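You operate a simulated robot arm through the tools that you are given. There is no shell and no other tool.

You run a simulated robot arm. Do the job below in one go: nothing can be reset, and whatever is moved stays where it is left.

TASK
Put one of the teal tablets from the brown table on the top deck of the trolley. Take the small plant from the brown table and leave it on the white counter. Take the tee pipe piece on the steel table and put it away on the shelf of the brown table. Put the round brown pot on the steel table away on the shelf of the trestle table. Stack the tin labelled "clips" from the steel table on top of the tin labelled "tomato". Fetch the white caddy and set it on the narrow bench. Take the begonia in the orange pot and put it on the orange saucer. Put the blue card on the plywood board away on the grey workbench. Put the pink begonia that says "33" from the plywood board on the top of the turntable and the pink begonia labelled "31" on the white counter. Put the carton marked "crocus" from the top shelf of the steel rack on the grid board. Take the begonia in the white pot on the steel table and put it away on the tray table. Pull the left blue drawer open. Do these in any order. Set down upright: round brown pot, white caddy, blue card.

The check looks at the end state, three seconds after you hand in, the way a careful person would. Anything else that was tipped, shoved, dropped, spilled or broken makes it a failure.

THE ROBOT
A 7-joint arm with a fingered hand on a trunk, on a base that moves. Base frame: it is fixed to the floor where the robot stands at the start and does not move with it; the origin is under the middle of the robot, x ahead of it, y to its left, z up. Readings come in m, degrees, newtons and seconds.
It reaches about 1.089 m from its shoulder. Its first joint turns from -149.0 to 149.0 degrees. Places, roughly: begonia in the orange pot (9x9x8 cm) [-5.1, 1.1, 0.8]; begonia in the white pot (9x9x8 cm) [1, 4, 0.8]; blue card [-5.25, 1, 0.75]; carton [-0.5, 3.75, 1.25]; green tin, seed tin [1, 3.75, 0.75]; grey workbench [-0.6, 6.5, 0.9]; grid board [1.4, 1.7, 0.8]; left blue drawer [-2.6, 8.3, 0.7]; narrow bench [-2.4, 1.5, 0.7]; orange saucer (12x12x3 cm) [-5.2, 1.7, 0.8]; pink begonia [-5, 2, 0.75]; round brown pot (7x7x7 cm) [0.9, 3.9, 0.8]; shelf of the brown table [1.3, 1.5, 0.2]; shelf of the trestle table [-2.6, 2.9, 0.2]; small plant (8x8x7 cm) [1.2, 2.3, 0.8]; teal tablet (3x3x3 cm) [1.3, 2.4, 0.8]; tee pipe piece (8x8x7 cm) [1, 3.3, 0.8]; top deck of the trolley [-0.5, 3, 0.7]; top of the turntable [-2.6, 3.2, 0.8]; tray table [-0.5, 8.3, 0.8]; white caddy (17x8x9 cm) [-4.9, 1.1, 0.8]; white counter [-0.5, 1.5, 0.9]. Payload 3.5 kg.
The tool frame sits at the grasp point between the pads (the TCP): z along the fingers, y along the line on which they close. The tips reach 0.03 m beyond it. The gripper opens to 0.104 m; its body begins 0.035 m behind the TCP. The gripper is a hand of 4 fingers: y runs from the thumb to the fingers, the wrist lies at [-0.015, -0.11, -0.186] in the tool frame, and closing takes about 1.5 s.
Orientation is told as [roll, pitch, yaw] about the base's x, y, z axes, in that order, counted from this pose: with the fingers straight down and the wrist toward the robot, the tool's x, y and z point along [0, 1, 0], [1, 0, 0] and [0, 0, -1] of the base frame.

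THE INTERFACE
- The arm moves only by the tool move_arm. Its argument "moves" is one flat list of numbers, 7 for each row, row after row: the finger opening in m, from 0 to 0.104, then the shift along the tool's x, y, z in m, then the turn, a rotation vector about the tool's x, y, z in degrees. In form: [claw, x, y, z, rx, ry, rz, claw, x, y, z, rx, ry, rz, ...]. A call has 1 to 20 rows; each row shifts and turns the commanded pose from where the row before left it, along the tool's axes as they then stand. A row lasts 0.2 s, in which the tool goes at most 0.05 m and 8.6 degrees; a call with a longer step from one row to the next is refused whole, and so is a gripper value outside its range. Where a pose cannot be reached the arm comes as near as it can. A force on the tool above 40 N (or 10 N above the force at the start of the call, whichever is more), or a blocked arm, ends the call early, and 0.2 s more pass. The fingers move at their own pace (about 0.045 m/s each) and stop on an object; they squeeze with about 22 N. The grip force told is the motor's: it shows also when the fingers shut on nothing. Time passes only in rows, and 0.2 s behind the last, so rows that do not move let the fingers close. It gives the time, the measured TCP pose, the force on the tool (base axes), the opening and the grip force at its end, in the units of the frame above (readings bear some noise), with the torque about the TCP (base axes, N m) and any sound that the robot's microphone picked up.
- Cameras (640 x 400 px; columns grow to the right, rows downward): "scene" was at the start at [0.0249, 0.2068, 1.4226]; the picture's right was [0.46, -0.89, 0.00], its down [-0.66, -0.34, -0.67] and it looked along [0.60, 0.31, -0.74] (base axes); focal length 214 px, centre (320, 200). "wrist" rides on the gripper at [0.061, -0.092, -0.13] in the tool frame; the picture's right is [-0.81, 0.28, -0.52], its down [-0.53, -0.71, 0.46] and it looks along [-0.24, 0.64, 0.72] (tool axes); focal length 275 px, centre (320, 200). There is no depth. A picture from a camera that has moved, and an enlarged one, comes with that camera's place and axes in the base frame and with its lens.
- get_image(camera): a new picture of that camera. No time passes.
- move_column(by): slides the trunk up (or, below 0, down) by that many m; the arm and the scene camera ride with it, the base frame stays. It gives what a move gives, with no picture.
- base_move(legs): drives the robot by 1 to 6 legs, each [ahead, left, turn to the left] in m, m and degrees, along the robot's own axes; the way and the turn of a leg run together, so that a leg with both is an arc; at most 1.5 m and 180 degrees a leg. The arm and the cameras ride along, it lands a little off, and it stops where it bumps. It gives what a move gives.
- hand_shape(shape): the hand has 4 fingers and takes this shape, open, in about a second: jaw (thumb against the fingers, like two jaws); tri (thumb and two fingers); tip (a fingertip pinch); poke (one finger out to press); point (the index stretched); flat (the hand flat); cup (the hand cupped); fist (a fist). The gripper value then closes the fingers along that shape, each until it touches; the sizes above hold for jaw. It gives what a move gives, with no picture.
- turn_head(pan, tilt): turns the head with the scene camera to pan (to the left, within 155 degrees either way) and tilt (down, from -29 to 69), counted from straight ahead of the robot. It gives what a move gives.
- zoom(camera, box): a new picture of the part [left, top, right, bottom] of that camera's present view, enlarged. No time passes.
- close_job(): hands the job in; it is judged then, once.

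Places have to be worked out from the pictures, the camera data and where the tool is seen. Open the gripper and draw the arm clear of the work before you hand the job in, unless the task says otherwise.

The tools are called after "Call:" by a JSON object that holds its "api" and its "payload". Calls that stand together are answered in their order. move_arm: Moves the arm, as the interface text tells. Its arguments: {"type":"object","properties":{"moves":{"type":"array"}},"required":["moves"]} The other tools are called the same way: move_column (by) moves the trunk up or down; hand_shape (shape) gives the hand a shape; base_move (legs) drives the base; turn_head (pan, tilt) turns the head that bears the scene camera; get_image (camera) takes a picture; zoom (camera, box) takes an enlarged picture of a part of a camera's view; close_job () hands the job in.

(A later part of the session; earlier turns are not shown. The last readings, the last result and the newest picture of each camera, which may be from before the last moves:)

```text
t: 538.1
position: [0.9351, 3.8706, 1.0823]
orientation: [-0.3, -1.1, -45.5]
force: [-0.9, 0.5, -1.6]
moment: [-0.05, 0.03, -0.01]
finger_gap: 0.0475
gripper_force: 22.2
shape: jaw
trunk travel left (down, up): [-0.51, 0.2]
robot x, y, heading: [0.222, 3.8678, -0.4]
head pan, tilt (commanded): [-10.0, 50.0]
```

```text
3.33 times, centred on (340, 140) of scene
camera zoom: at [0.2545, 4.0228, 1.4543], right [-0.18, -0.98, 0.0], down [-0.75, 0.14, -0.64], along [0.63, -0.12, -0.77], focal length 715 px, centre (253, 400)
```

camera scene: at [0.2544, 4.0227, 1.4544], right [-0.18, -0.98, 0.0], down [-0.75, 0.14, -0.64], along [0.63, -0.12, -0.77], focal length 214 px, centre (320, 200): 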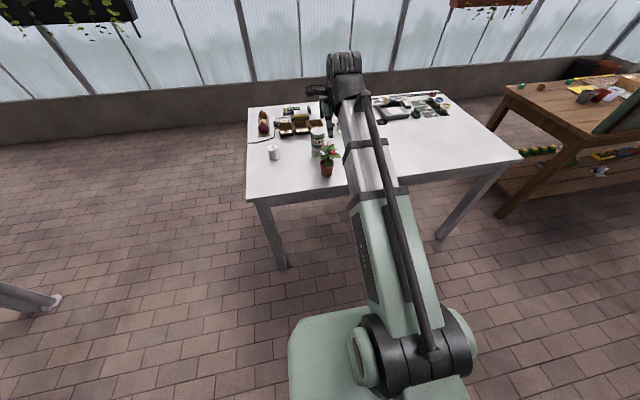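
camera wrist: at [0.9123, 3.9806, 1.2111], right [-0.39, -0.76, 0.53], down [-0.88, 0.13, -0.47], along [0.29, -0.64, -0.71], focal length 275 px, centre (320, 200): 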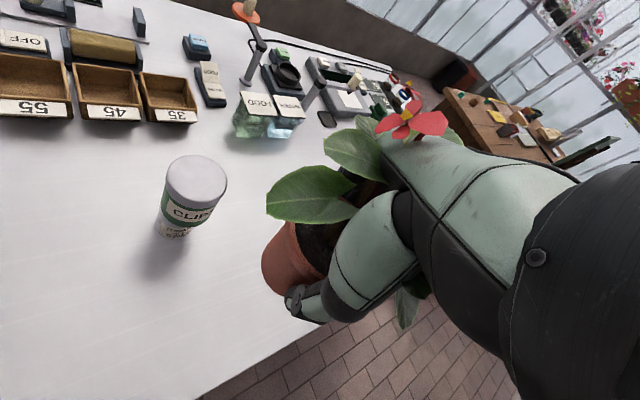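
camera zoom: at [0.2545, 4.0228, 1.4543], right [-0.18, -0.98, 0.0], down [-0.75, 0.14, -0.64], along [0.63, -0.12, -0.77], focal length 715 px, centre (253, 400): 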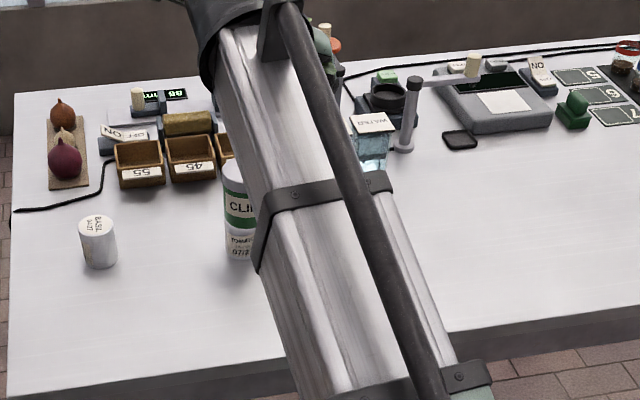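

The pot is in the hand. I go back north around the rack and through to the west side.

Call:
{"api": "base_move", "payload": {"legs": [[0, 1.16, 0.4], [-1.0, 0, 0], [-0.9, 0, 0]]}}

Call:
{"api": "turn_head", "payload": {"pan": -120, "tilt": 25}}

Call:
{"api": "get_image", "payload": {"camera": "scene"}}

```text
t: 553.1
position: [-0.96, 5.038, 1.0824]
orientation: [-0.3, -1.2, -45.1]
force: [-0.4, -0.1, -1.0]
moment: [0.01, 0.03, 0.01]
finger_gap: 0.0475
gripper_force: 22.2
shape: jaw
trunk travel left (down, up): [-0.51, 0.2]
robot x, y, heading: [-1.6708, 5.0307, -0.3]
head pan, tilt (commanded): [-10.0, 50.0]
```

```text
t: 555.0
position: [-0.9595, 5.0385, 1.082]
orientation: [-0.2, -1.2, -45.3]
force: [-0.2, 0.8, -1.9]
moment: [-0.01, 0.01, 0.0]
finger_gap: 0.0477
gripper_force: 22.0
shape: jaw
trunk travel left (down, up): [-0.51, 0.2]
robot x, y, heading: [-1.6712, 5.0312, -0.3]
head pan, tilt (commanded): [-120.0, 25.0]
```

```text
taken
camera scene: at [-1.7627, 5.1221, 1.4919], right [-0.86, 0.5, 0.0], down [0.21, 0.37, -0.91], along [-0.46, -0.78, -0.42], focal length 214 px, centre (320, 200)
```

scene: 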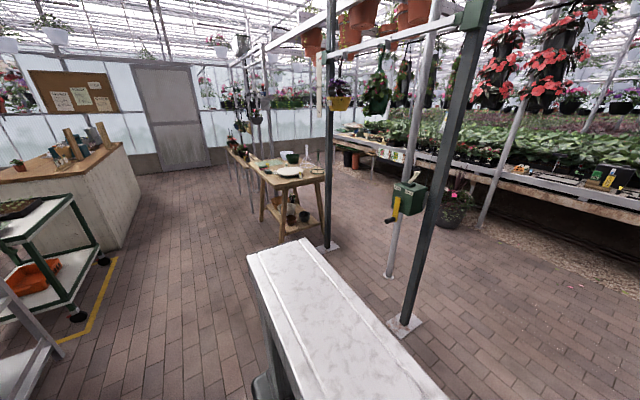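

The trestle table stands at about x -2.4…-3.05, y 2.5…3.2. I turn to face west and slide south to it, staying east at x≈-1.5.

Call:
{"api": "base_move", "payload": {"legs": [[0, 0, -90], [0, 0, -90]]}}

Call:
{"api": "base_move", "payload": {"legs": [[-0.15, 1.1, 0], [0, 1.0, 0]]}}

Call:
{"api": "turn_head", "payload": {"pan": 10, "tilt": 40}}

Call:
{"api": "get_image", "payload": {"camera": "scene"}}

```text
t: 563.0
position: [-2.3827, 5.0113, 1.0822]
orientation: [-0.4, -1.2, 136.0]
force: [0.3, -0.8, -1.6]
moment: [-0.03, -0.01, 0.01]
finger_gap: 0.0471
gripper_force: 21.7
shape: jaw
trunk travel left (down, up): [-0.51, 0.2]
robot x, y, heading: [-1.6716, 5.0302, -179.1]
head pan, tilt (commanded): [-120.0, 25.0]
```

```text
t: 573.5
position: [-2.2007, 2.9147, 1.0833]
orientation: [-0.3, -1.3, 135.6]
force: [-0.2, 0.7, -2.5]
moment: [0.02, -0.02, 0.01]
finger_gap: 0.047
gripper_force: 22.0
shape: jaw
trunk travel left (down, up): [-0.51, 0.2]
robot x, y, heading: [-1.4895, 2.9317, -179.5]
head pan, tilt (commanded): [-120.0, 25.0]
```

```text
t: 575.6
position: [-2.2005, 2.9154, 1.082]
orientation: [-0.3, -1.2, 135.5]
force: [0.2, 0.1, -1.4]
moment: [0.0, 0.02, 0.01]
finger_gap: 0.0469
gripper_force: 22.2
shape: jaw
trunk travel left (down, up): [-0.51, 0.2]
robot x, y, heading: [-1.4885, 2.9318, -179.3]
head pan, tilt (commanded): [10.0, 40.0]
```

```text
taken
camera scene: at [-1.5255, 2.7466, 1.4686], right [-0.18, 0.98, 0.0], down [0.63, 0.12, -0.77], along [-0.75, -0.14, -0.64], focal length 214 px, centre (320, 200)
```

scene: 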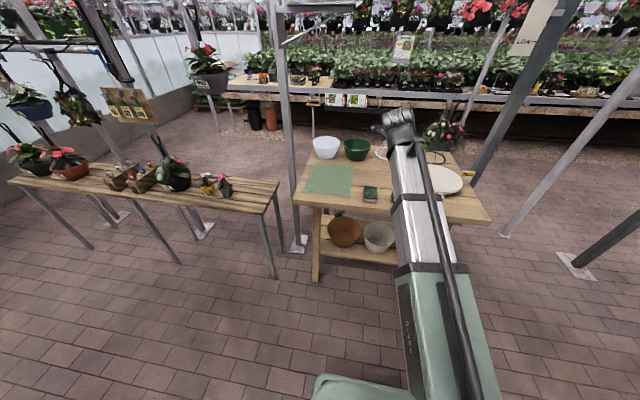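

The shelf under the trestle table holds bowls; I back off 20 cm and lower the trunk to see which part is free.

Call:
{"api": "base_move", "payload": {"legs": [[-0.2, 0, 0]]}}

Call:
{"api": "move_column", "payload": {"by": -0.4}}

Call:
{"api": "move_column", "payload": {"by": -0.11}}

Call:
{"api": "turn_head", "payload": {"pan": 5, "tilt": 25}}

Call:
{"api": "get_image", "payload": {"camera": "scene"}}

```text
t: 577.2
position: [-1.9995, 2.9162, 1.0825]
orientation: [-0.2, -1.2, 135.7]
force: [-0.4, -0.1, -1.3]
moment: [0.03, 0.01, 0.02]
finger_gap: 0.0469
gripper_force: 21.9
shape: jaw
trunk travel left (down, up): [-0.51, 0.2]
robot x, y, heading: [-1.2853, 2.9335, -179.5]
head pan, tilt (commanded): [10.0, 40.0]
```

```text
t: 581.0
position: [-1.9986, 2.9167, 0.6822]
orientation: [-0.3, -1.3, 135.6]
force: [0.5, -0.2, -2.1]
moment: [-0.01, 0.01, 0.01]
finger_gap: 0.0471
gripper_force: 21.9
shape: jaw
trunk travel left (down, up): [-0.11, 0.6]
robot x, y, heading: [-1.2879, 2.9338, -179.0]
head pan, tilt (commanded): [10.0, 40.0]
```

```text
t: 582.4
position: [-1.9988, 2.9167, 0.5711]
orientation: [-0.3, -1.2, 135.5]
force: [-0.3, 0.2, -1.6]
moment: [-0.01, -0.02, 0.03]
finger_gap: 0.0471
gripper_force: 22.1
shape: jaw
trunk travel left (down, up): [0.0, 0.71]
robot x, y, heading: [-1.2876, 2.9345, -179.3]
head pan, tilt (commanded): [10.0, 40.0]
```

```text
t: 583.2
position: [-1.9995, 2.917, 0.5723]
orientation: [-0.3, -1.2, 135.5]
force: [0.0, 0.2, -2.3]
moment: [0.01, -0.02, -0.03]
finger_gap: 0.0471
gripper_force: 22.7
shape: jaw
trunk travel left (down, up): [0.0, 0.71]
robot x, y, heading: [-1.2879, 2.9341, -179.5]
head pan, tilt (commanded): [5.0, 25.0]
```

```text
taken
camera scene: at [-1.3326, 2.7553, 0.9818], right [-0.1, 1.0, 0.0], down [0.42, 0.04, -0.91], along [-0.9, -0.09, -0.42], focal length 214 px, centre (320, 200)
```

scene: 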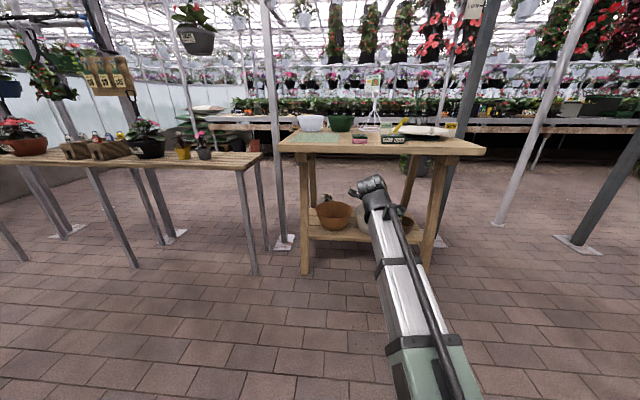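

Call:
{"api": "zoom", "payload": {"camera": "scene", "box": [270, 110, 490, 285]}}

Call:
{"api": "get_image", "payload": {"camera": "wrist"}}

```text
2.29 times, centred on (380, 198) of scene
camera zoom: at [-1.3326, 2.7553, 0.9818], right [-0.1, 1.0, 0.0], down [0.42, 0.04, -0.91], along [-0.9, -0.09, -0.42], focal length 490 px, centre (183, 206)
```

zoom: 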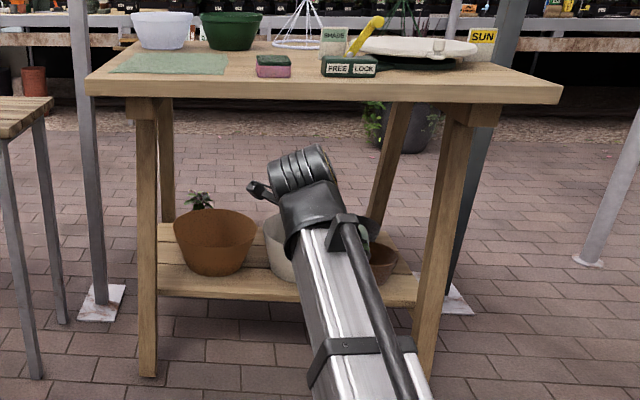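

```text
taken
camera wrist: at [-1.975, 2.8064, 0.7006], right [0.38, 0.76, 0.53], down [0.88, -0.11, -0.47], along [-0.3, 0.64, -0.71], focal length 275 px, centre (320, 200)
```

wrist: 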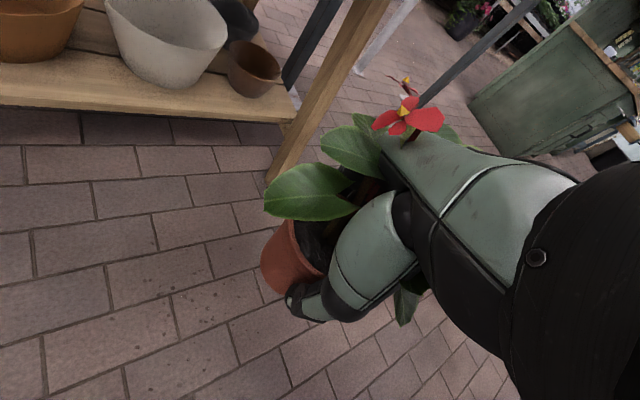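

The shelf carries a terracotta bowl, a grey bowl and a small brown pot set about 10 cm back from its front edge. I slide south a bit for a better look with both cameras.

Call:
{"api": "base_move", "payload": {"legs": [[0, 0.45, 0]]}}

Call:
{"api": "get_image", "payload": {"camera": "wrist"}}

Call:
{"api": "turn_head", "payload": {"pan": -20, "tilt": 25}}

Call:
{"api": "get_image", "payload": {"camera": "scene"}}

Call:
{"api": "zoom", "payload": {"camera": "scene", "box": [240, 120, 460, 280]}}

```text
t: 585.9
position: [-1.9943, 2.4687, 0.5721]
orientation: [-0.4, -1.3, 135.5]
force: [0.5, -0.1, -1.2]
moment: [0.0, 0.02, -0.02]
finger_gap: 0.0468
gripper_force: 22.6
shape: jaw
trunk travel left (down, up): [0.0, 0.71]
robot x, y, heading: [-1.2841, 2.482, -179.7]
head pan, tilt (commanded): [5.0, 25.0]
```

```text
taken
camera wrist: at [-1.9708, 2.3568, 0.7006], right [0.38, 0.76, 0.53], down [0.88, -0.11, -0.47], along [-0.3, 0.64, -0.71], focal length 275 px, centre (320, 200)
```

wrist: 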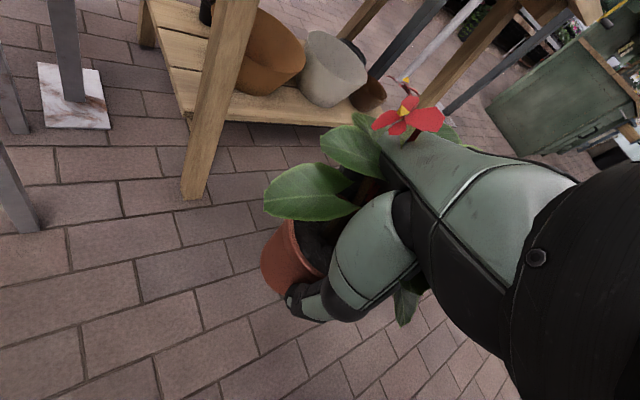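

```text
t: 586.8
position: [-1.994, 2.4669, 0.5707]
orientation: [-0.2, -1.3, 135.5]
force: [0.8, -0.1, -2.6]
moment: [-0.01, -0.01, -0.01]
finger_gap: 0.0469
gripper_force: 22.0
shape: jaw
trunk travel left (down, up): [0.0, 0.71]
robot x, y, heading: [-1.2844, 2.485, -179.4]
head pan, tilt (commanded): [-20.0, 25.0]
```

```text
taken
camera scene: at [-1.3236, 2.3441, 0.9819], right [0.33, 0.94, 0.0], down [0.4, -0.14, -0.91], along [-0.85, 0.3, -0.42], focal length 214 px, centre (320, 200)
```

scene: 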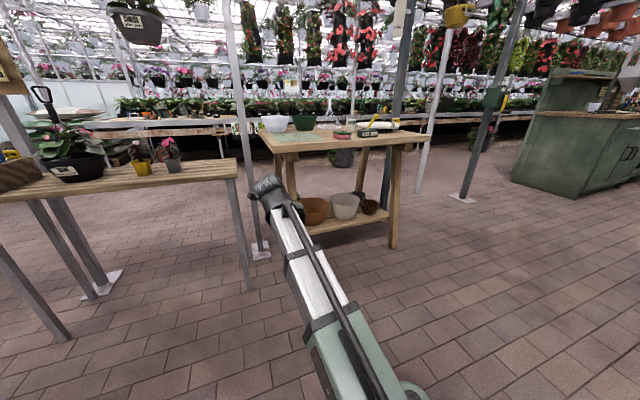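

```text
2.50 times, centred on (350, 200) of scene
camera zoom: at [-1.3236, 2.3441, 0.9819], right [0.33, 0.94, 0.0], down [0.4, -0.14, -0.91], along [-0.85, 0.3, -0.42], focal length 536 px, centre (245, 200)
```

zoom: 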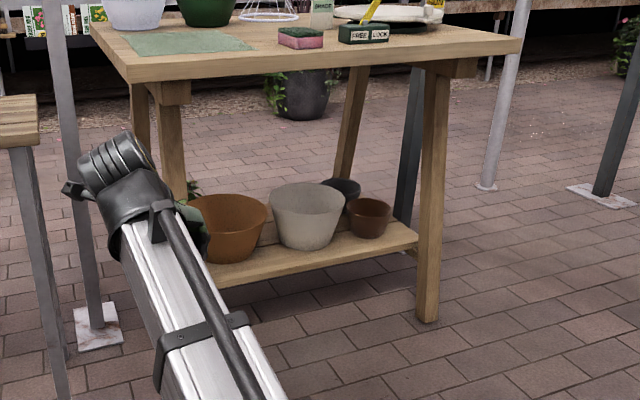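

The best free spot is in front, between the terracotta and grey bowls: about (-2.50, 2.876), with the hand closing along y so that it stays clear of the rims. I slide back north, turn the hand to yaw 90° and lower it.

Call:
{"api": "base_move", "payload": {"legs": [[0, -0.41, -0.4]]}}

Call:
{"api": "move_arm", "payload": {"moves": [0.035, 0, 0, 0, 0, 0, 7.6, 0.035, 0, 0, 0, 0, 0, 7.6, 0.035, 0, 0, 0, 0, 0, 7.6, 0.035, 0, 0, 0, 0, 0, 7.6, 0.035, 0, 0, 0, 0, 0, 7.6, 0.035, 0, 0, 0, 0, 0, 7.6, 0.035, 0, 0, 0.045, 0, 0, 0, 0.035, 0, 0, 0.045, 0, 0, 0, 0.035, 0, 0, 0.045, 0, 0, 0, 0.035, 0, 0, 0.045, 0, 0, 0, 0.035, 0, 0, 0.045, 0, 0, 0, 0.035, 0, 0, 0.04, 0, 0, 0]}}

Call:
{"api": "get_image", "payload": {"camera": "wrist"}}

Call:
{"api": "turn_head", "payload": {"pan": 10, "tilt": 30}}

Call:
{"api": "get_image", "payload": {"camera": "scene"}}

```text
t: 589.3
position: [-1.996, 2.8828, 0.5715]
orientation: [-0.3, -1.2, 135.0]
force: [-0.7, -0.9, -1.3]
moment: [-0.01, 0.05, 0.01]
finger_gap: 0.047
gripper_force: 21.9
shape: jaw
trunk travel left (down, up): [0.0, 0.71]
robot x, y, heading: [-1.2861, 2.8898, -180.0]
head pan, tilt (commanded): [-20.0, 25.0]
```

```text
t: 591.9
position: [-1.9984, 2.8855, 0.3071]
orientation: [0.6, -1.0, 89.3]
force: [-0.1, 0.8, -1.1]
moment: [0.0, 0.0, 0.02]
finger_gap: 0.047
gripper_force: 22.3
shape: jaw
trunk travel left (down, up): [0.0, 0.71]
robot x, y, heading: [-1.2848, 2.8847, -179.8]
head pan, tilt (commanded): [-20.0, 25.0]
```

```text
taken
camera wrist: at [-2.0595, 2.7925, 0.4367], right [0.82, 0.26, 0.51], down [0.52, -0.71, -0.47], along [0.24, 0.65, -0.72], focal length 275 px, centre (320, 200)
```

wrist: 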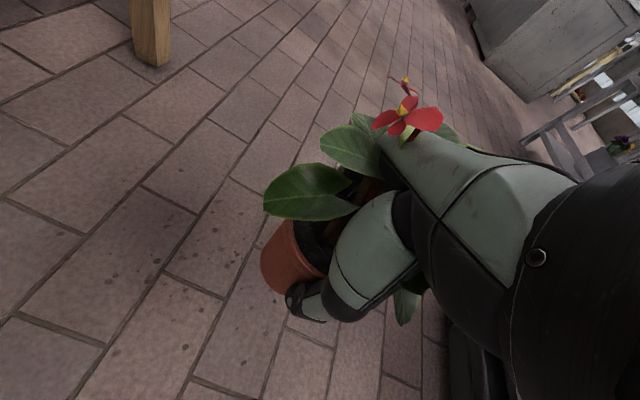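

```text
t: 592.9
position: [-1.9988, 2.8858, 0.3075]
orientation: [0.7, -1.0, 89.3]
force: [0.7, -0.2, -1.3]
moment: [0.03, -0.03, -0.02]
finger_gap: 0.047
gripper_force: 21.9
shape: jaw
trunk travel left (down, up): [0.0, 0.71]
robot x, y, heading: [-1.2887, 2.8934, -180.1]
head pan, tilt (commanded): [10.0, 30.0]
```

```text
taken
camera scene: at [-1.3292, 2.7063, 0.9739], right [-0.17, 0.98, 0.0], down [0.49, 0.09, -0.87], along [-0.85, -0.15, -0.5], focal length 214 px, centre (320, 200)
```

scene: 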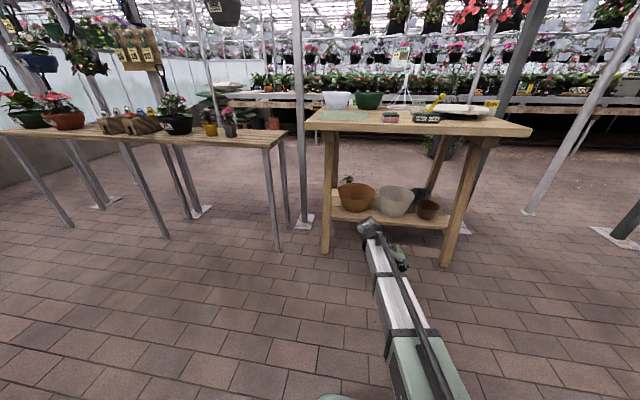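

Call:
{"api": "zoom", "payload": {"camera": "scene", "box": [310, 160, 480, 270]}}

```text
3.64 times, centred on (395, 215) of scene
camera zoom: at [-1.3292, 2.7063, 0.9739], right [-0.17, 0.98, 0.0], down [0.49, 0.09, -0.87], along [-0.85, -0.15, -0.5], focal length 780 px, centre (47, 146)
```

zoom: 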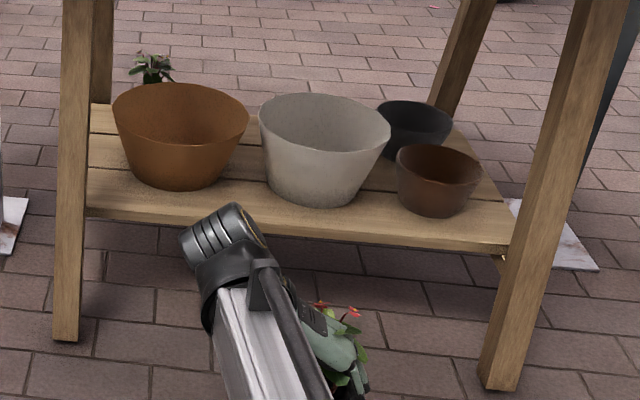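

I measure the shelf: front edge at about x -2.465, bowls' bases beginning about -2.56, the gap between them at y≈2.86. I roll in carefully to hover in front, then check with the cameras.

Call:
{"api": "base_move", "payload": {"legs": [[0.42, 0.027, 0]]}}

Call:
{"api": "get_image", "payload": {"camera": "wrist"}}

Call:
{"api": "turn_head", "payload": {"pan": 0, "tilt": 45}}

Call:
{"api": "get_image", "payload": {"camera": "scene"}}

```text
t: 595.5
position: [-2.4164, 2.8612, 0.3062]
orientation: [0.6, -1.0, 89.3]
force: [-0.7, 0.1, -1.9]
moment: [0.0, 0.01, 0.01]
finger_gap: 0.0469
gripper_force: 21.9
shape: jaw
trunk travel left (down, up): [0.0, 0.71]
robot x, y, heading: [-1.7016, 2.8655, 180.0]
head pan, tilt (commanded): [10.0, 30.0]
```

```text
taken
camera wrist: at [-2.4769, 2.7675, 0.4369], right [0.82, 0.26, 0.51], down [0.52, -0.71, -0.47], along [0.24, 0.65, -0.72], focal length 275 px, centre (320, 200)
```

wrist: 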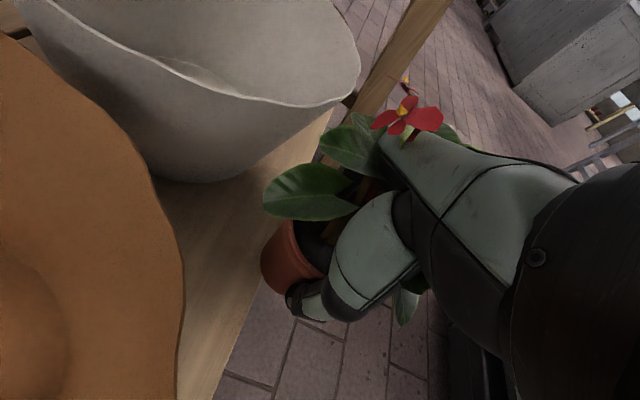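

```text
t: 596.2
position: [-2.4155, 2.8612, 0.307]
orientation: [0.7, -1.1, 89.3]
force: [0.2, 0.0, -2.2]
moment: [0.0, 0.02, 0.0]
finger_gap: 0.0469
gripper_force: 21.7
shape: jaw
trunk travel left (down, up): [0.0, 0.71]
robot x, y, heading: [-1.7042, 2.8673, 179.8]
head pan, tilt (commanded): [0.0, 45.0]
```

```text
taken
camera scene: at [-1.7391, 2.695, 0.9513], right [0.0, 1.0, 0.0], down [0.71, 0.0, -0.71], along [-0.71, 0.0, -0.71], focal length 214 px, centre (320, 200)
```

scene: 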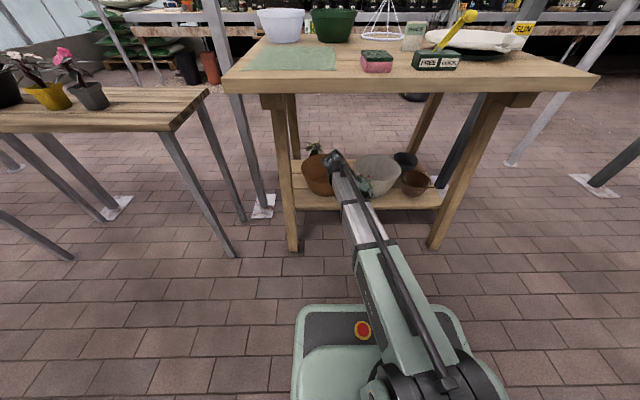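

Seen close by, the shelf's edge is at x≈-2.42 and the gap between the bowls' rims is centred on y≈2.88. I move to (-2.463, 2.878) at the present height and look.

Call:
{"api": "move_arm", "payload": {"moves": [0.035, 0.024, 0.008, 0, 0, 0, 0, 0.035, 0.0237, 0.0082, 0, 0, 0, 0]}}

Call:
{"api": "get_image", "payload": {"camera": "wrist"}}

Call:
{"api": "zoom", "payload": {"camera": "scene", "box": [270, 130, 450, 250]}}

```text
t: 596.8
position: [-2.4636, 2.8768, 0.3079]
orientation: [0.6, -1.0, 89.3]
force: [0.7, -0.1, -1.5]
moment: [0.0, -0.03, 0.01]
finger_gap: 0.0471
gripper_force: 21.9
shape: jaw
trunk travel left (down, up): [0.0, 0.71]
robot x, y, heading: [-1.701, 2.8644, 180.1]
head pan, tilt (commanded): [0.0, 45.0]
```

```text
taken
camera wrist: at [-2.5245, 2.7842, 0.4378], right [0.82, 0.26, 0.51], down [0.52, -0.71, -0.47], along [0.24, 0.65, -0.72], focal length 275 px, centre (320, 200)
```

wrist: 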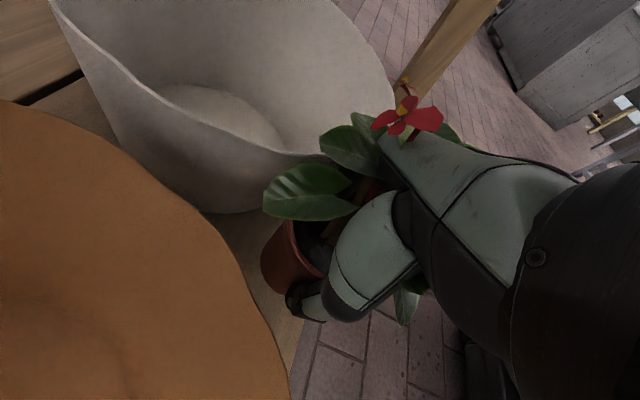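

```text
3.33 times, centred on (360, 190) of scene
camera zoom: at [-1.739, 2.695, 0.9513], right [0.0, 1.0, 0.0], down [0.71, 0.0, -0.71], along [-0.71, 0.0, -0.71], focal length 715 px, centre (187, 233)
```

zoom: 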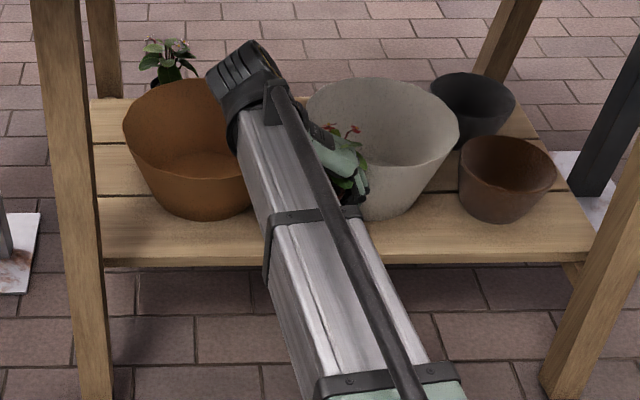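

The clearances to both rims are about 1–1.5 cm. I shift 6 mm outward and lower in small steps.

Call:
{"api": "move_arm", "payload": {"moves": [0.035, -0.0066, 0.004, 0.01, 0, 0, 0, 0.035, 0, 0, 0.015, 0, 0, 0]}}

Call:
{"api": "get_image", "payload": {"camera": "wrist"}}

```text
t: 597.4
position: [-2.4571, 2.8813, 0.282]
orientation: [0.6, -1.0, 89.3]
force: [-0.3, -0.6, -1.9]
moment: [-0.02, -0.01, 0.0]
finger_gap: 0.047
gripper_force: 22.0
shape: jaw
trunk travel left (down, up): [0.0, 0.71]
robot x, y, heading: [-1.7007, 2.8614, 180.0]
head pan, tilt (commanded): [0.0, 45.0]
```

```text
taken
camera wrist: at [-2.5174, 2.7886, 0.4124], right [0.82, 0.26, 0.51], down [0.52, -0.71, -0.47], along [0.24, 0.65, -0.72], focal length 275 px, centre (320, 200)
```

wrist: 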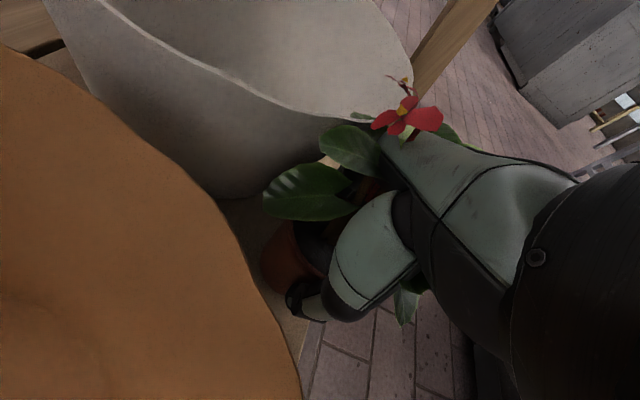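

Call:
{"api": "move_arm", "payload": {"moves": [0.035, 0, 0, 0.008, 0, 0, 0, 0.035, 0, 0, 0.006, 0, 0, 0]}}

```text
t: 598.0
position: [-2.4562, 2.8824, 0.2715]
orientation: [0.7, -1.1, 89.4]
force: [0.6, -2.5, 25.3]
moment: [-0.03, -0.06, -0.06]
finger_gap: 0.048
gripper_force: 21.9
shape: jaw
trunk travel left (down, up): [0.0, 0.71]
robot x, y, heading: [-1.699, 2.8645, 179.8]
head pan, tilt (commanded): [0.0, 45.0]
```

Contact under the pot at z 0.2715 (centred, no moment). I ease 2 mm and open just enough to free the rim.

Call:
{"api": "move_arm", "payload": {"moves": [0.035, 0, 0, -0.002, 0, 0, 0, 0.06, 0, 0, 0, 0, 0, 0, 0.07, 0, 0, 0, 0, 0, 0, 0.08, 0, 0, 0, 0, 0, 0, 0.08, 0, 0, 0, 0, 0, 0, 0.08, 0, 0, 0, 0, 0, 0]}}

Call:
{"api": "get_image", "payload": {"camera": "wrist"}}

Call:
{"api": "zoom", "payload": {"camera": "scene", "box": [270, 130, 450, 250]}}

```text
t: 599.4
position: [-2.4573, 2.8834, 0.2719]
orientation: [0.6, -1.0, 89.3]
force: [0.5, 0.0, -0.1]
moment: [-0.03, 0.02, 0.01]
finger_gap: 0.0799
gripper_force: 0.1
shape: jaw
trunk travel left (down, up): [0.0, 0.71]
robot x, y, heading: [-1.7024, 2.8651, 180.0]
head pan, tilt (commanded): [0.0, 45.0]
```

```text
taken
camera wrist: at [-2.5178, 2.789, 0.4008], right [0.82, 0.26, 0.51], down [0.52, -0.71, -0.47], along [0.24, 0.65, -0.72], focal length 275 px, centre (320, 200)
```

wrist: 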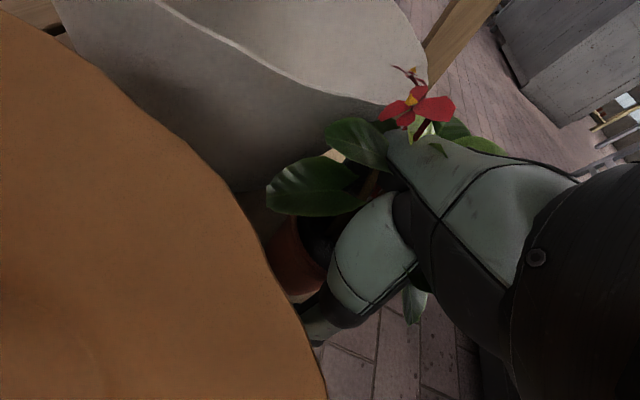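

```text
3.33 times, centred on (360, 190) of scene
camera zoom: at [-1.739, 2.695, 0.9513], right [0.0, 1.0, 0.0], down [0.71, 0.0, -0.71], along [-0.71, 0.0, -0.71], focal length 715 px, centre (187, 233)
```

zoom: 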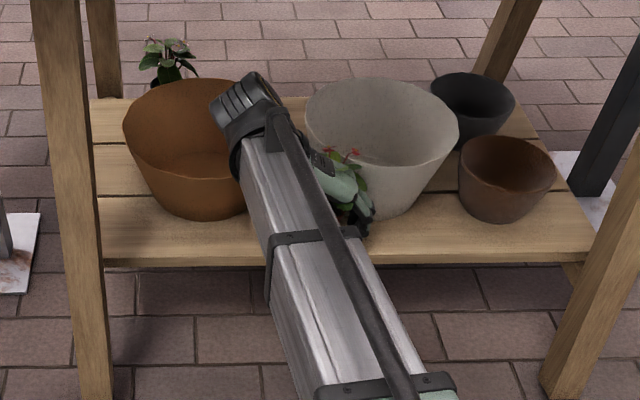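

Free at gap 0.08, no force. I rise slowly straight up.

Call:
{"api": "move_arm", "payload": {"moves": [0.08, 0, 0, -0.01, 0, 0, 0, 0.08, 0, 0, -0.015, 0, 0, 0, 0.08, 0, 0, -0.025, 0, 0, 0, 0.08, 0, 0, -0.035, 0, 0, 0]}}

Call:
{"api": "get_image", "payload": {"camera": "wrist"}}

Call:
{"api": "zoom", "payload": {"camera": "scene", "box": [270, 130, 450, 250]}}

```text
t: 600.4
position: [-2.4565, 2.8802, 0.3558]
orientation: [0.7, -1.1, 89.3]
force: [0.9, 0.4, -0.4]
moment: [-0.01, 0.02, -0.01]
finger_gap: 0.0796
gripper_force: 0.1
shape: jaw
trunk travel left (down, up): [0.0, 0.71]
robot x, y, heading: [-1.6987, 2.8643, 179.7]
head pan, tilt (commanded): [0.0, 45.0]
```

```text
taken
camera wrist: at [-2.5179, 2.7874, 0.4857], right [0.82, 0.26, 0.51], down [0.52, -0.71, -0.47], along [0.24, 0.65, -0.72], focal length 275 px, centre (320, 200)
```

wrist: 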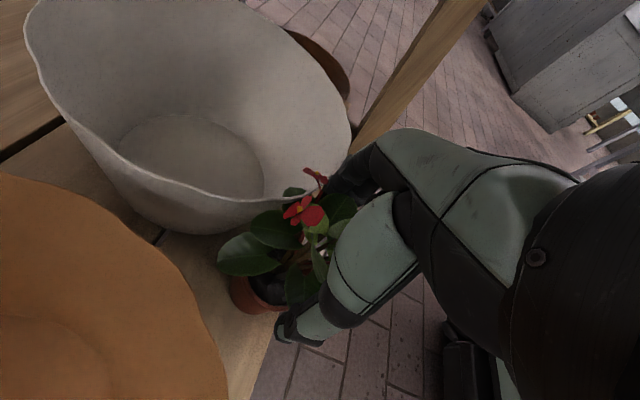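

```text
3.33 times, centred on (360, 190) of scene
camera zoom: at [-1.739, 2.695, 0.9512], right [0.0, 1.0, 0.0], down [0.71, 0.0, -0.71], along [-0.71, 0.0, -0.71], focal length 715 px, centre (187, 233)
```

zoom: 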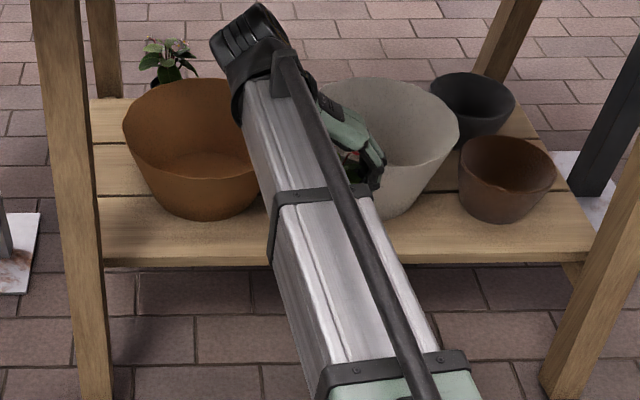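

The pot stands on the shelf with both bowls untouched. I raise a bit more and back out, then check.

Call:
{"api": "move_arm", "payload": {"moves": [0.08, 0, 0, -0.03, 0, 0, 0]}}

Call:
{"api": "base_move", "payload": {"legs": [[-0.45, 0, 0]]}}

Call:
{"api": "turn_head", "payload": {"pan": 5, "tilt": 30}}

Call:
{"api": "zoom", "payload": {"camera": "scene", "box": [310, 140, 490, 260]}}

```text
t: 600.8
position: [-2.456, 2.88, 0.3854]
orientation: [0.6, -1.1, 89.3]
force: [0.9, 0.8, -0.5]
moment: [0.0, -0.02, 0.03]
finger_gap: 0.0799
gripper_force: 0.0
shape: jaw
trunk travel left (down, up): [0.0, 0.71]
robot x, y, heading: [-1.6997, 2.8689, 179.8]
head pan, tilt (commanded): [0.0, 45.0]
```

```text
t: 603.5
position: [-2.0054, 2.8822, 0.3854]
orientation: [0.6, -1.0, 89.1]
force: [-0.4, -0.6, -0.6]
moment: [0.03, -0.03, 0.01]
finger_gap: 0.0798
gripper_force: 0.0
shape: jaw
trunk travel left (down, up): [0.0, 0.71]
robot x, y, heading: [-1.2505, 2.864, 179.7]
head pan, tilt (commanded): [0.0, 45.0]
```

```text
t: 604.3
position: [-2.0063, 2.8809, 0.3855]
orientation: [0.7, -1.0, 89.1]
force: [-0.4, 0.2, 0.8]
moment: [0.0, 0.0, 0.01]
finger_gap: 0.0798
gripper_force: 0.0
shape: jaw
trunk travel left (down, up): [0.0, 0.71]
robot x, y, heading: [-1.2543, 2.8638, 179.6]
head pan, tilt (commanded): [5.0, 30.0]
```

```text
3.33 times, centred on (400, 200) of scene
camera zoom: at [-1.2982, 2.6857, 0.9738], right [-0.08, 1.0, 0.0], down [0.5, 0.04, -0.87], along [-0.86, -0.07, -0.5], focal length 715 px, centre (53, 200)
```

zoom: 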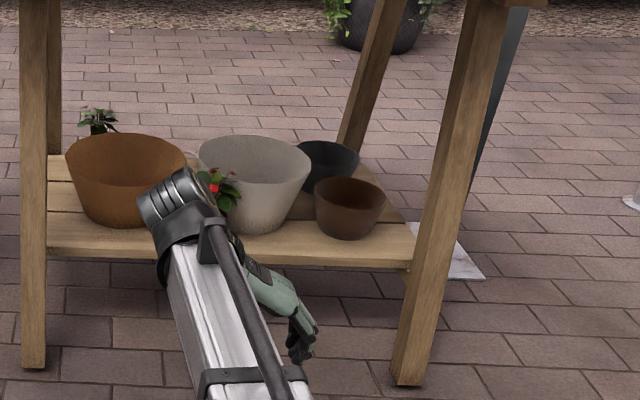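

The round brown pot stands upright on the shelf. Now for the western cluster: I raise the trunk and look west and south-west for a way.

Call:
{"api": "move_column", "payload": {"by": 0.4}}

Call:
{"api": "move_column", "payload": {"by": 0.3}}

Call:
{"api": "turn_head", "payload": {"pan": 35, "tilt": 20}}

Call:
{"api": "get_image", "payload": {"camera": "scene"}}

Call:
{"api": "turn_head", "payload": {"pan": -25, "tilt": 20}}

Call:
{"api": "get_image", "payload": {"camera": "scene"}}

```text
t: 608.1
position: [-2.0063, 2.8814, 0.7866]
orientation: [0.6, -1.0, 89.0]
force: [0.2, -0.8, 0.3]
moment: [-0.03, -0.01, -0.02]
finger_gap: 0.0798
gripper_force: 0.1
shape: jaw
trunk travel left (down, up): [-0.4, 0.31]
robot x, y, heading: [-1.2537, 2.866, 179.9]
head pan, tilt (commanded): [5.0, 30.0]
```

```text
t: 611.1
position: [-2.0065, 2.882, 1.0842]
orientation: [0.7, -1.0, 89.1]
force: [0.0, -0.4, -0.5]
moment: [0.01, -0.01, 0.01]
finger_gap: 0.08
gripper_force: 0.0
shape: jaw
trunk travel left (down, up): [-0.7, 0.01]
robot x, y, heading: [-1.2534, 2.8647, 179.7]
head pan, tilt (commanded): [5.0, 30.0]
```

```text
t: 612.1
position: [-2.0061, 2.8805, 1.0861]
orientation: [0.6, -1.0, 89.1]
force: [-0.3, 0.8, -0.9]
moment: [-0.03, -0.01, 0.0]
finger_gap: 0.0797
gripper_force: 0.0
shape: jaw
trunk travel left (down, up): [-0.7, 0.01]
robot x, y, heading: [-1.2504, 2.8648, 179.5]
head pan, tilt (commanded): [35.0, 20.0]
```

```text
taken
camera scene: at [-1.2846, 2.6402, 1.6899], right [-0.57, 0.82, 0.0], down [0.28, 0.19, -0.94], along [-0.77, -0.53, -0.34], focal length 214 px, centre (320, 200)
```

scene: 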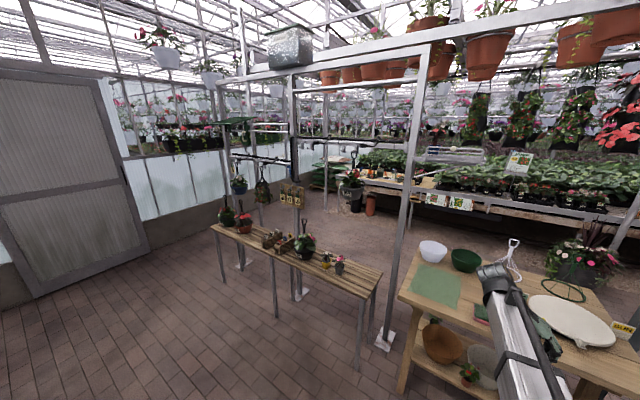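

```text
t: 613.4
position: [-2.0062, 2.8817, 1.0849]
orientation: [0.6, -1.0, 89.1]
force: [0.1, 0.6, -0.2]
moment: [0.04, -0.02, 0.02]
finger_gap: 0.0797
gripper_force: 0.0
shape: jaw
trunk travel left (down, up): [-0.7, 0.01]
robot x, y, heading: [-1.2513, 2.866, 179.8]
head pan, tilt (commanded): [-25.0, 20.0]
```

```text
taken
camera scene: at [-1.2923, 2.7328, 1.69], right [0.43, 0.9, 0.0], down [0.31, -0.15, -0.94], along [-0.85, 0.4, -0.34], focal length 214 px, centre (320, 200)
```

scene: 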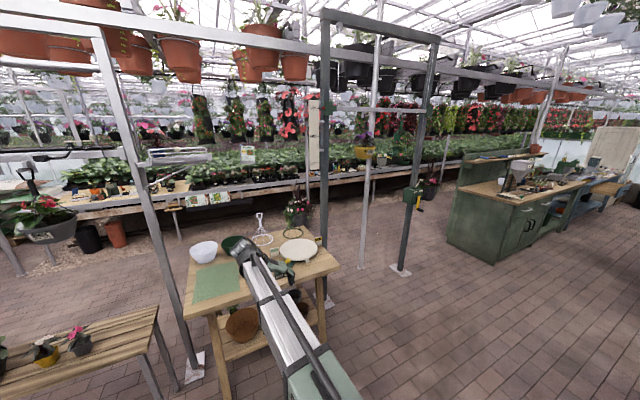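

Call:
{"api": "turn_head", "payload": {"pan": 22, "tilt": 15}}

Call:
{"api": "get_image", "payload": {"camera": "scene"}}

Call:
{"api": "zoom", "payload": {"camera": "scene", "box": [180, 100, 420, 250]}}

```text
t: 614.5
position: [-2.0066, 2.8811, 1.0852]
orientation: [0.6, -1.0, 89.1]
force: [-0.3, 0.3, -0.1]
moment: [-0.03, -0.01, -0.01]
finger_gap: 0.0799
gripper_force: 0.2
shape: jaw
trunk travel left (down, up): [-0.7, 0.01]
robot x, y, heading: [-1.2512, 2.8588, 179.5]
head pan, tilt (commanded): [22.0, 15.0]
```

```text
taken
camera scene: at [-1.2948, 2.6586, 1.6981], right [-0.37, 0.93, 0.0], down [0.24, 0.1, -0.97], along [-0.9, -0.36, -0.26], focal length 214 px, centre (320, 200)
```

scene: 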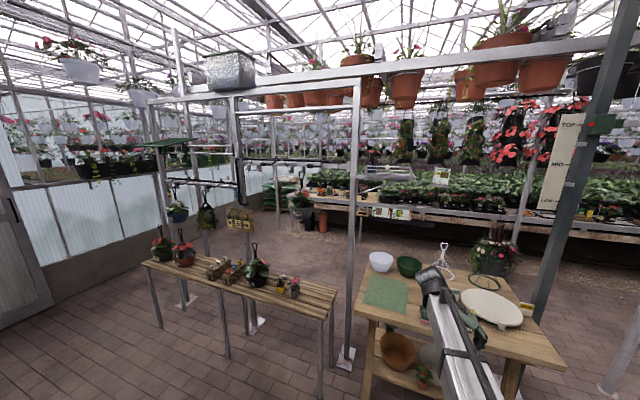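

```text
2.67 times, centred on (300, 175) of scene
camera zoom: at [-1.2948, 2.6586, 1.6981], right [-0.37, 0.93, 0.0], down [0.24, 0.1, -0.97], along [-0.9, -0.36, -0.26], focal length 572 px, centre (373, 267)
```

zoom: 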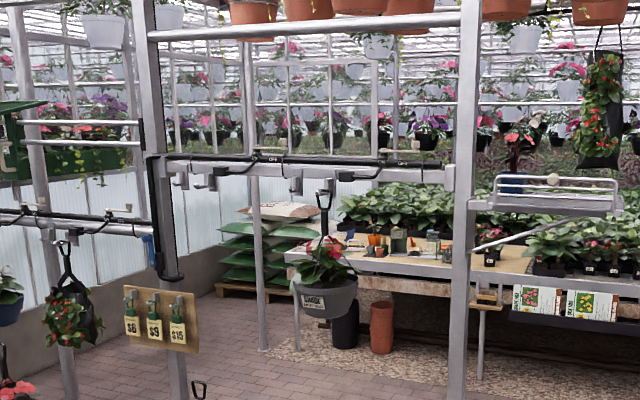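

The plywood board is at the south end of the long plant table (x≈-4.8). The way round the south end of the narrow bench looks open. I tuck the arm and slide south along x≈-1.25.

Call:
{"api": "move_arm", "payload": {"moves": [0.104, -0.035, 0, -0.01, 0, 0, 0, 0.104, -0.035, 0, -0.01, 0, 0, 0, 0.104, -0.03, 0, -0.01, 0, 0, 0]}}

Call:
{"api": "base_move", "payload": {"legs": [[-0.02, 1.4, 0], [0, 1.35, 0]]}}

Call:
{"api": "turn_head", "payload": {"pan": 0, "tilt": 20}}

Call:
{"api": "get_image", "payload": {"camera": "scene"}}

```text
t: 615.4
position: [-1.9051, 2.8787, 1.1145]
orientation: [0.7, -1.0, 89.0]
force: [0.4, 0.3, -1.0]
moment: [0.03, 0.03, 0.03]
finger_gap: 0.1034
gripper_force: 0.1
shape: jaw
trunk travel left (down, up): [-0.7, 0.01]
robot x, y, heading: [-1.2514, 2.8624, 179.7]
head pan, tilt (commanded): [22.0, 15.0]
```

```text
t: 628.7
position: [-1.8919, 0.1234, 1.1139]
orientation: [0.5, -1.1, 89.9]
force: [0.7, -0.5, 1.2]
moment: [0.01, 0.0, -0.02]
finger_gap: 0.1035
gripper_force: 0.0
shape: jaw
trunk travel left (down, up): [-0.7, 0.01]
robot x, y, heading: [-1.234, 0.1128, -179.8]
head pan, tilt (commanded): [22.0, 15.0]
```

```text
t: 629.5
position: [-1.8901, 0.1243, 1.1134]
orientation: [0.5, -1.1, 89.8]
force: [0.6, -0.3, 0.7]
moment: [0.0, 0.01, 0.03]
finger_gap: 0.1036
gripper_force: 0.0
shape: jaw
trunk travel left (down, up): [-0.7, 0.01]
robot x, y, heading: [-1.235, 0.1153, -179.6]
head pan, tilt (commanded): [0.0, 20.0]
```

```text
taken
camera scene: at [-1.2836, -0.0556, 1.69], right [-0.01, 1.0, 0.0], down [0.34, 0.0, -0.94], along [-0.94, -0.01, -0.34], focal length 214 px, centre (320, 200)
```

scene: 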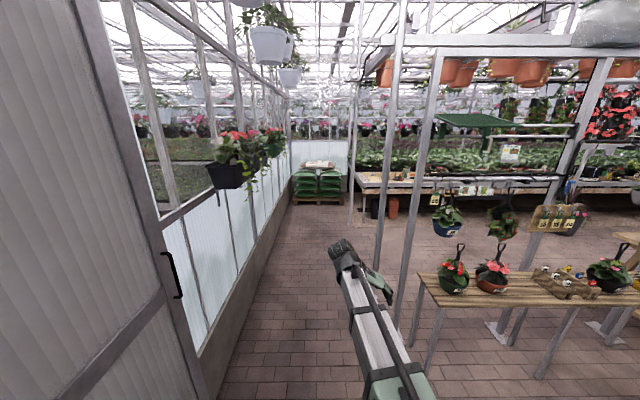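

The corridor along the south wall is clear. I drive west along it to x≈-3.85.

Call:
{"api": "base_move", "payload": {"legs": [[1.35, 0, 0], [1.3, 0, 0]]}}

Call:
{"api": "turn_head", "payload": {"pan": -30, "tilt": 30}}

Call:
{"api": "get_image", "payload": {"camera": "scene"}}

```text
t: 642.5
position: [-4.5598, 0.0957, 1.1141]
orientation: [0.6, -1.0, 90.1]
force: [-0.5, 1.1, 0.4]
moment: [-0.02, 0.0, -0.01]
finger_gap: 0.1033
gripper_force: 0.1
shape: jaw
trunk travel left (down, up): [-0.7, 0.01]
robot x, y, heading: [-3.9073, 0.091, -179.1]
head pan, tilt (commanded): [0.0, 20.0]
```

```text
t: 643.5
position: [-4.5591, 0.0958, 1.1147]
orientation: [0.6, -1.0, 90.1]
force: [0.1, -0.2, 0.0]
moment: [0.01, -0.03, -0.02]
finger_gap: 0.1038
gripper_force: 0.0
shape: jaw
trunk travel left (down, up): [-0.7, 0.01]
robot x, y, heading: [-3.9057, 0.0895, -179.3]
head pan, tilt (commanded): [-30.0, 30.0]
```

```text
taken
camera scene: at [-3.9374, -0.0338, 1.6739], right [0.49, 0.87, 0.0], down [0.44, -0.24, -0.87], along [-0.76, 0.42, -0.5], focal length 214 px, centre (320, 200)
```

scene: 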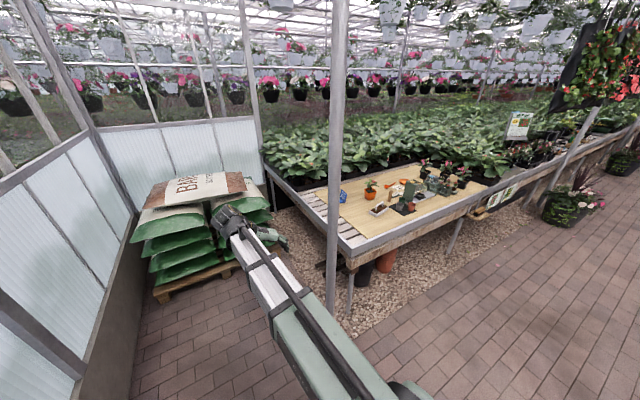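

The plywood board lies on the front of the plant table (front edge x≈-4.7). I slide north to face it.

Call:
{"api": "base_move", "payload": {"legs": [[0, -1.1, -0.7]]}}

Call:
{"api": "turn_head", "payload": {"pan": 0, "tilt": 35}}

Call:
{"api": "get_image", "payload": {"camera": "scene"}}

Call:
{"api": "zoom", "payload": {"camera": "scene", "box": [200, 110, 440, 260]}}

```text
t: 649.1
position: [-4.5748, 1.1967, 1.116]
orientation: [0.6, -1.0, 90.1]
force: [-0.1, 0.1, 0.8]
moment: [-0.05, -0.03, -0.01]
finger_gap: 0.1037
gripper_force: 0.1
shape: jaw
trunk travel left (down, up): [-0.7, 0.01]
robot x, y, heading: [-3.9191, 1.1903, -179.1]
head pan, tilt (commanded): [-30.0, 30.0]
```

```text
t: 650.0
position: [-4.5747, 1.1962, 1.1147]
orientation: [0.5, -1.0, 90.3]
force: [0.0, -0.2, 0.7]
moment: [-0.02, 0.03, -0.01]
finger_gap: 0.1041
gripper_force: 0.0
shape: jaw
trunk travel left (down, up): [-0.7, 0.01]
robot x, y, heading: [-3.9228, 1.1894, -179.0]
head pan, tilt (commanded): [0.0, 35.0]
```

```text
taken
camera scene: at [-3.9612, 1.0224, 1.6661], right [-0.01, 1.0, 0.0], down [0.57, 0.01, -0.82], along [-0.82, -0.01, -0.57], focal length 214 px, centre (320, 200)
```

scene: 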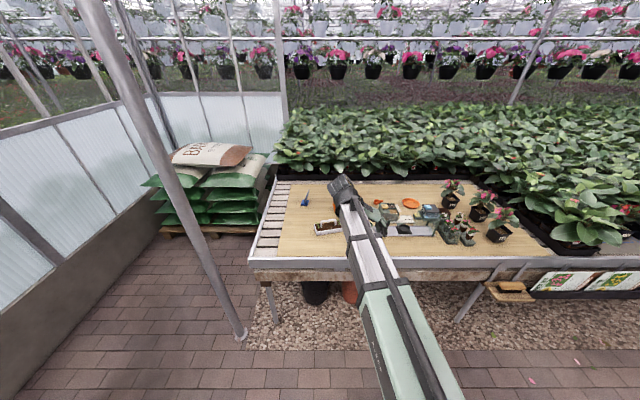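

```text
2.67 times, centred on (320, 185) of scene
camera zoom: at [-3.9612, 1.0224, 1.6661], right [-0.01, 1.0, 0.0], down [0.57, 0.01, -0.82], along [-0.82, -0.01, -0.57], focal length 572 px, centre (320, 240)
```

zoom: 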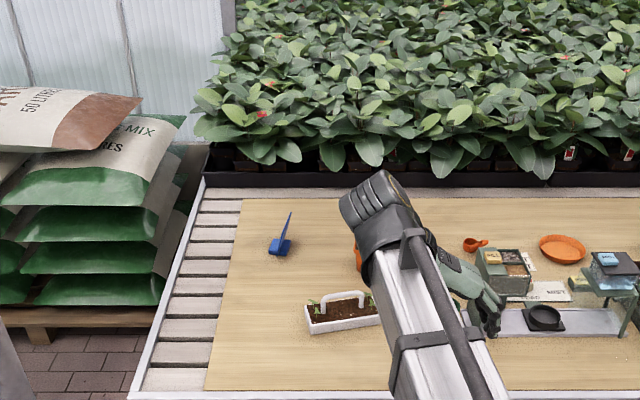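

Call:
{"api": "zoom", "payload": {"camera": "scene", "box": [380, 160, 540, 260]}}

Call:
{"api": "zoom", "payload": {"camera": "scene", "box": [270, 170, 390, 250]}}

Call:
{"api": "get_image", "payload": {"camera": "wrist"}}

```text
4.00 times, centred on (460, 210) of scene
camera zoom: at [-3.9612, 1.0224, 1.6661], right [-0.01, 1.0, 0.0], down [0.57, 0.01, -0.82], along [-0.82, -0.01, -0.57], focal length 858 px, centre (-240, 160)
```

zoom: 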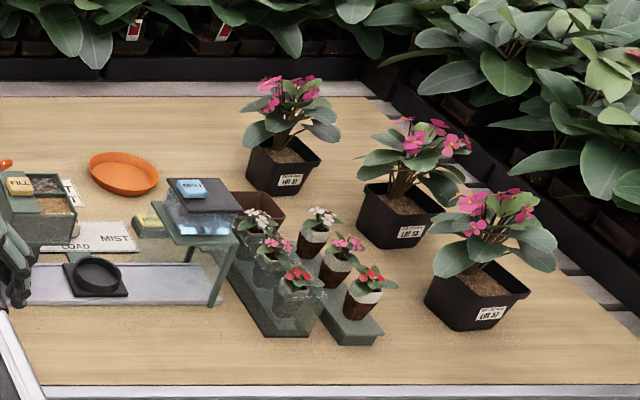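

```text
5.00 times, centred on (330, 210) of scene
camera zoom: at [-3.9612, 1.0224, 1.6661], right [-0.01, 1.0, 0.0], down [0.57, 0.01, -0.82], along [-0.82, -0.01, -0.57], focal length 1072 px, centre (270, 150)
```

zoom: 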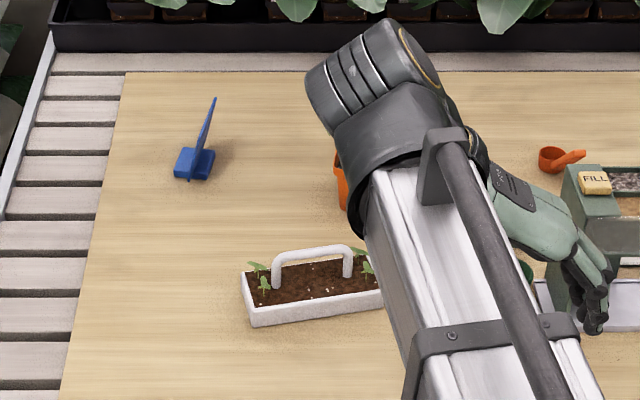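

```text
taken
camera wrist: at [-4.6343, 1.1021, 1.2441], right [0.82, 0.27, 0.51], down [0.53, -0.7, -0.47], along [0.23, 0.66, -0.72], focal length 275 px, centre (320, 200)
```

wrist: 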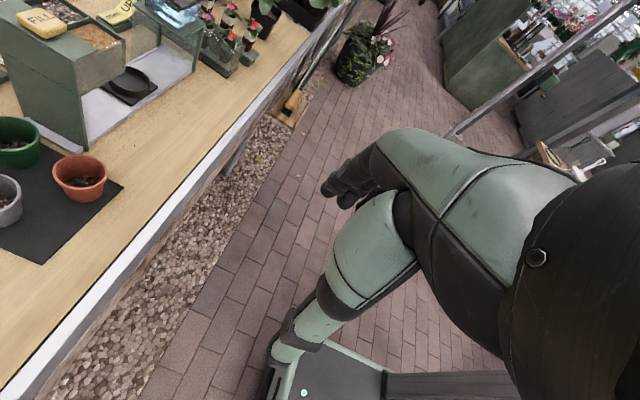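

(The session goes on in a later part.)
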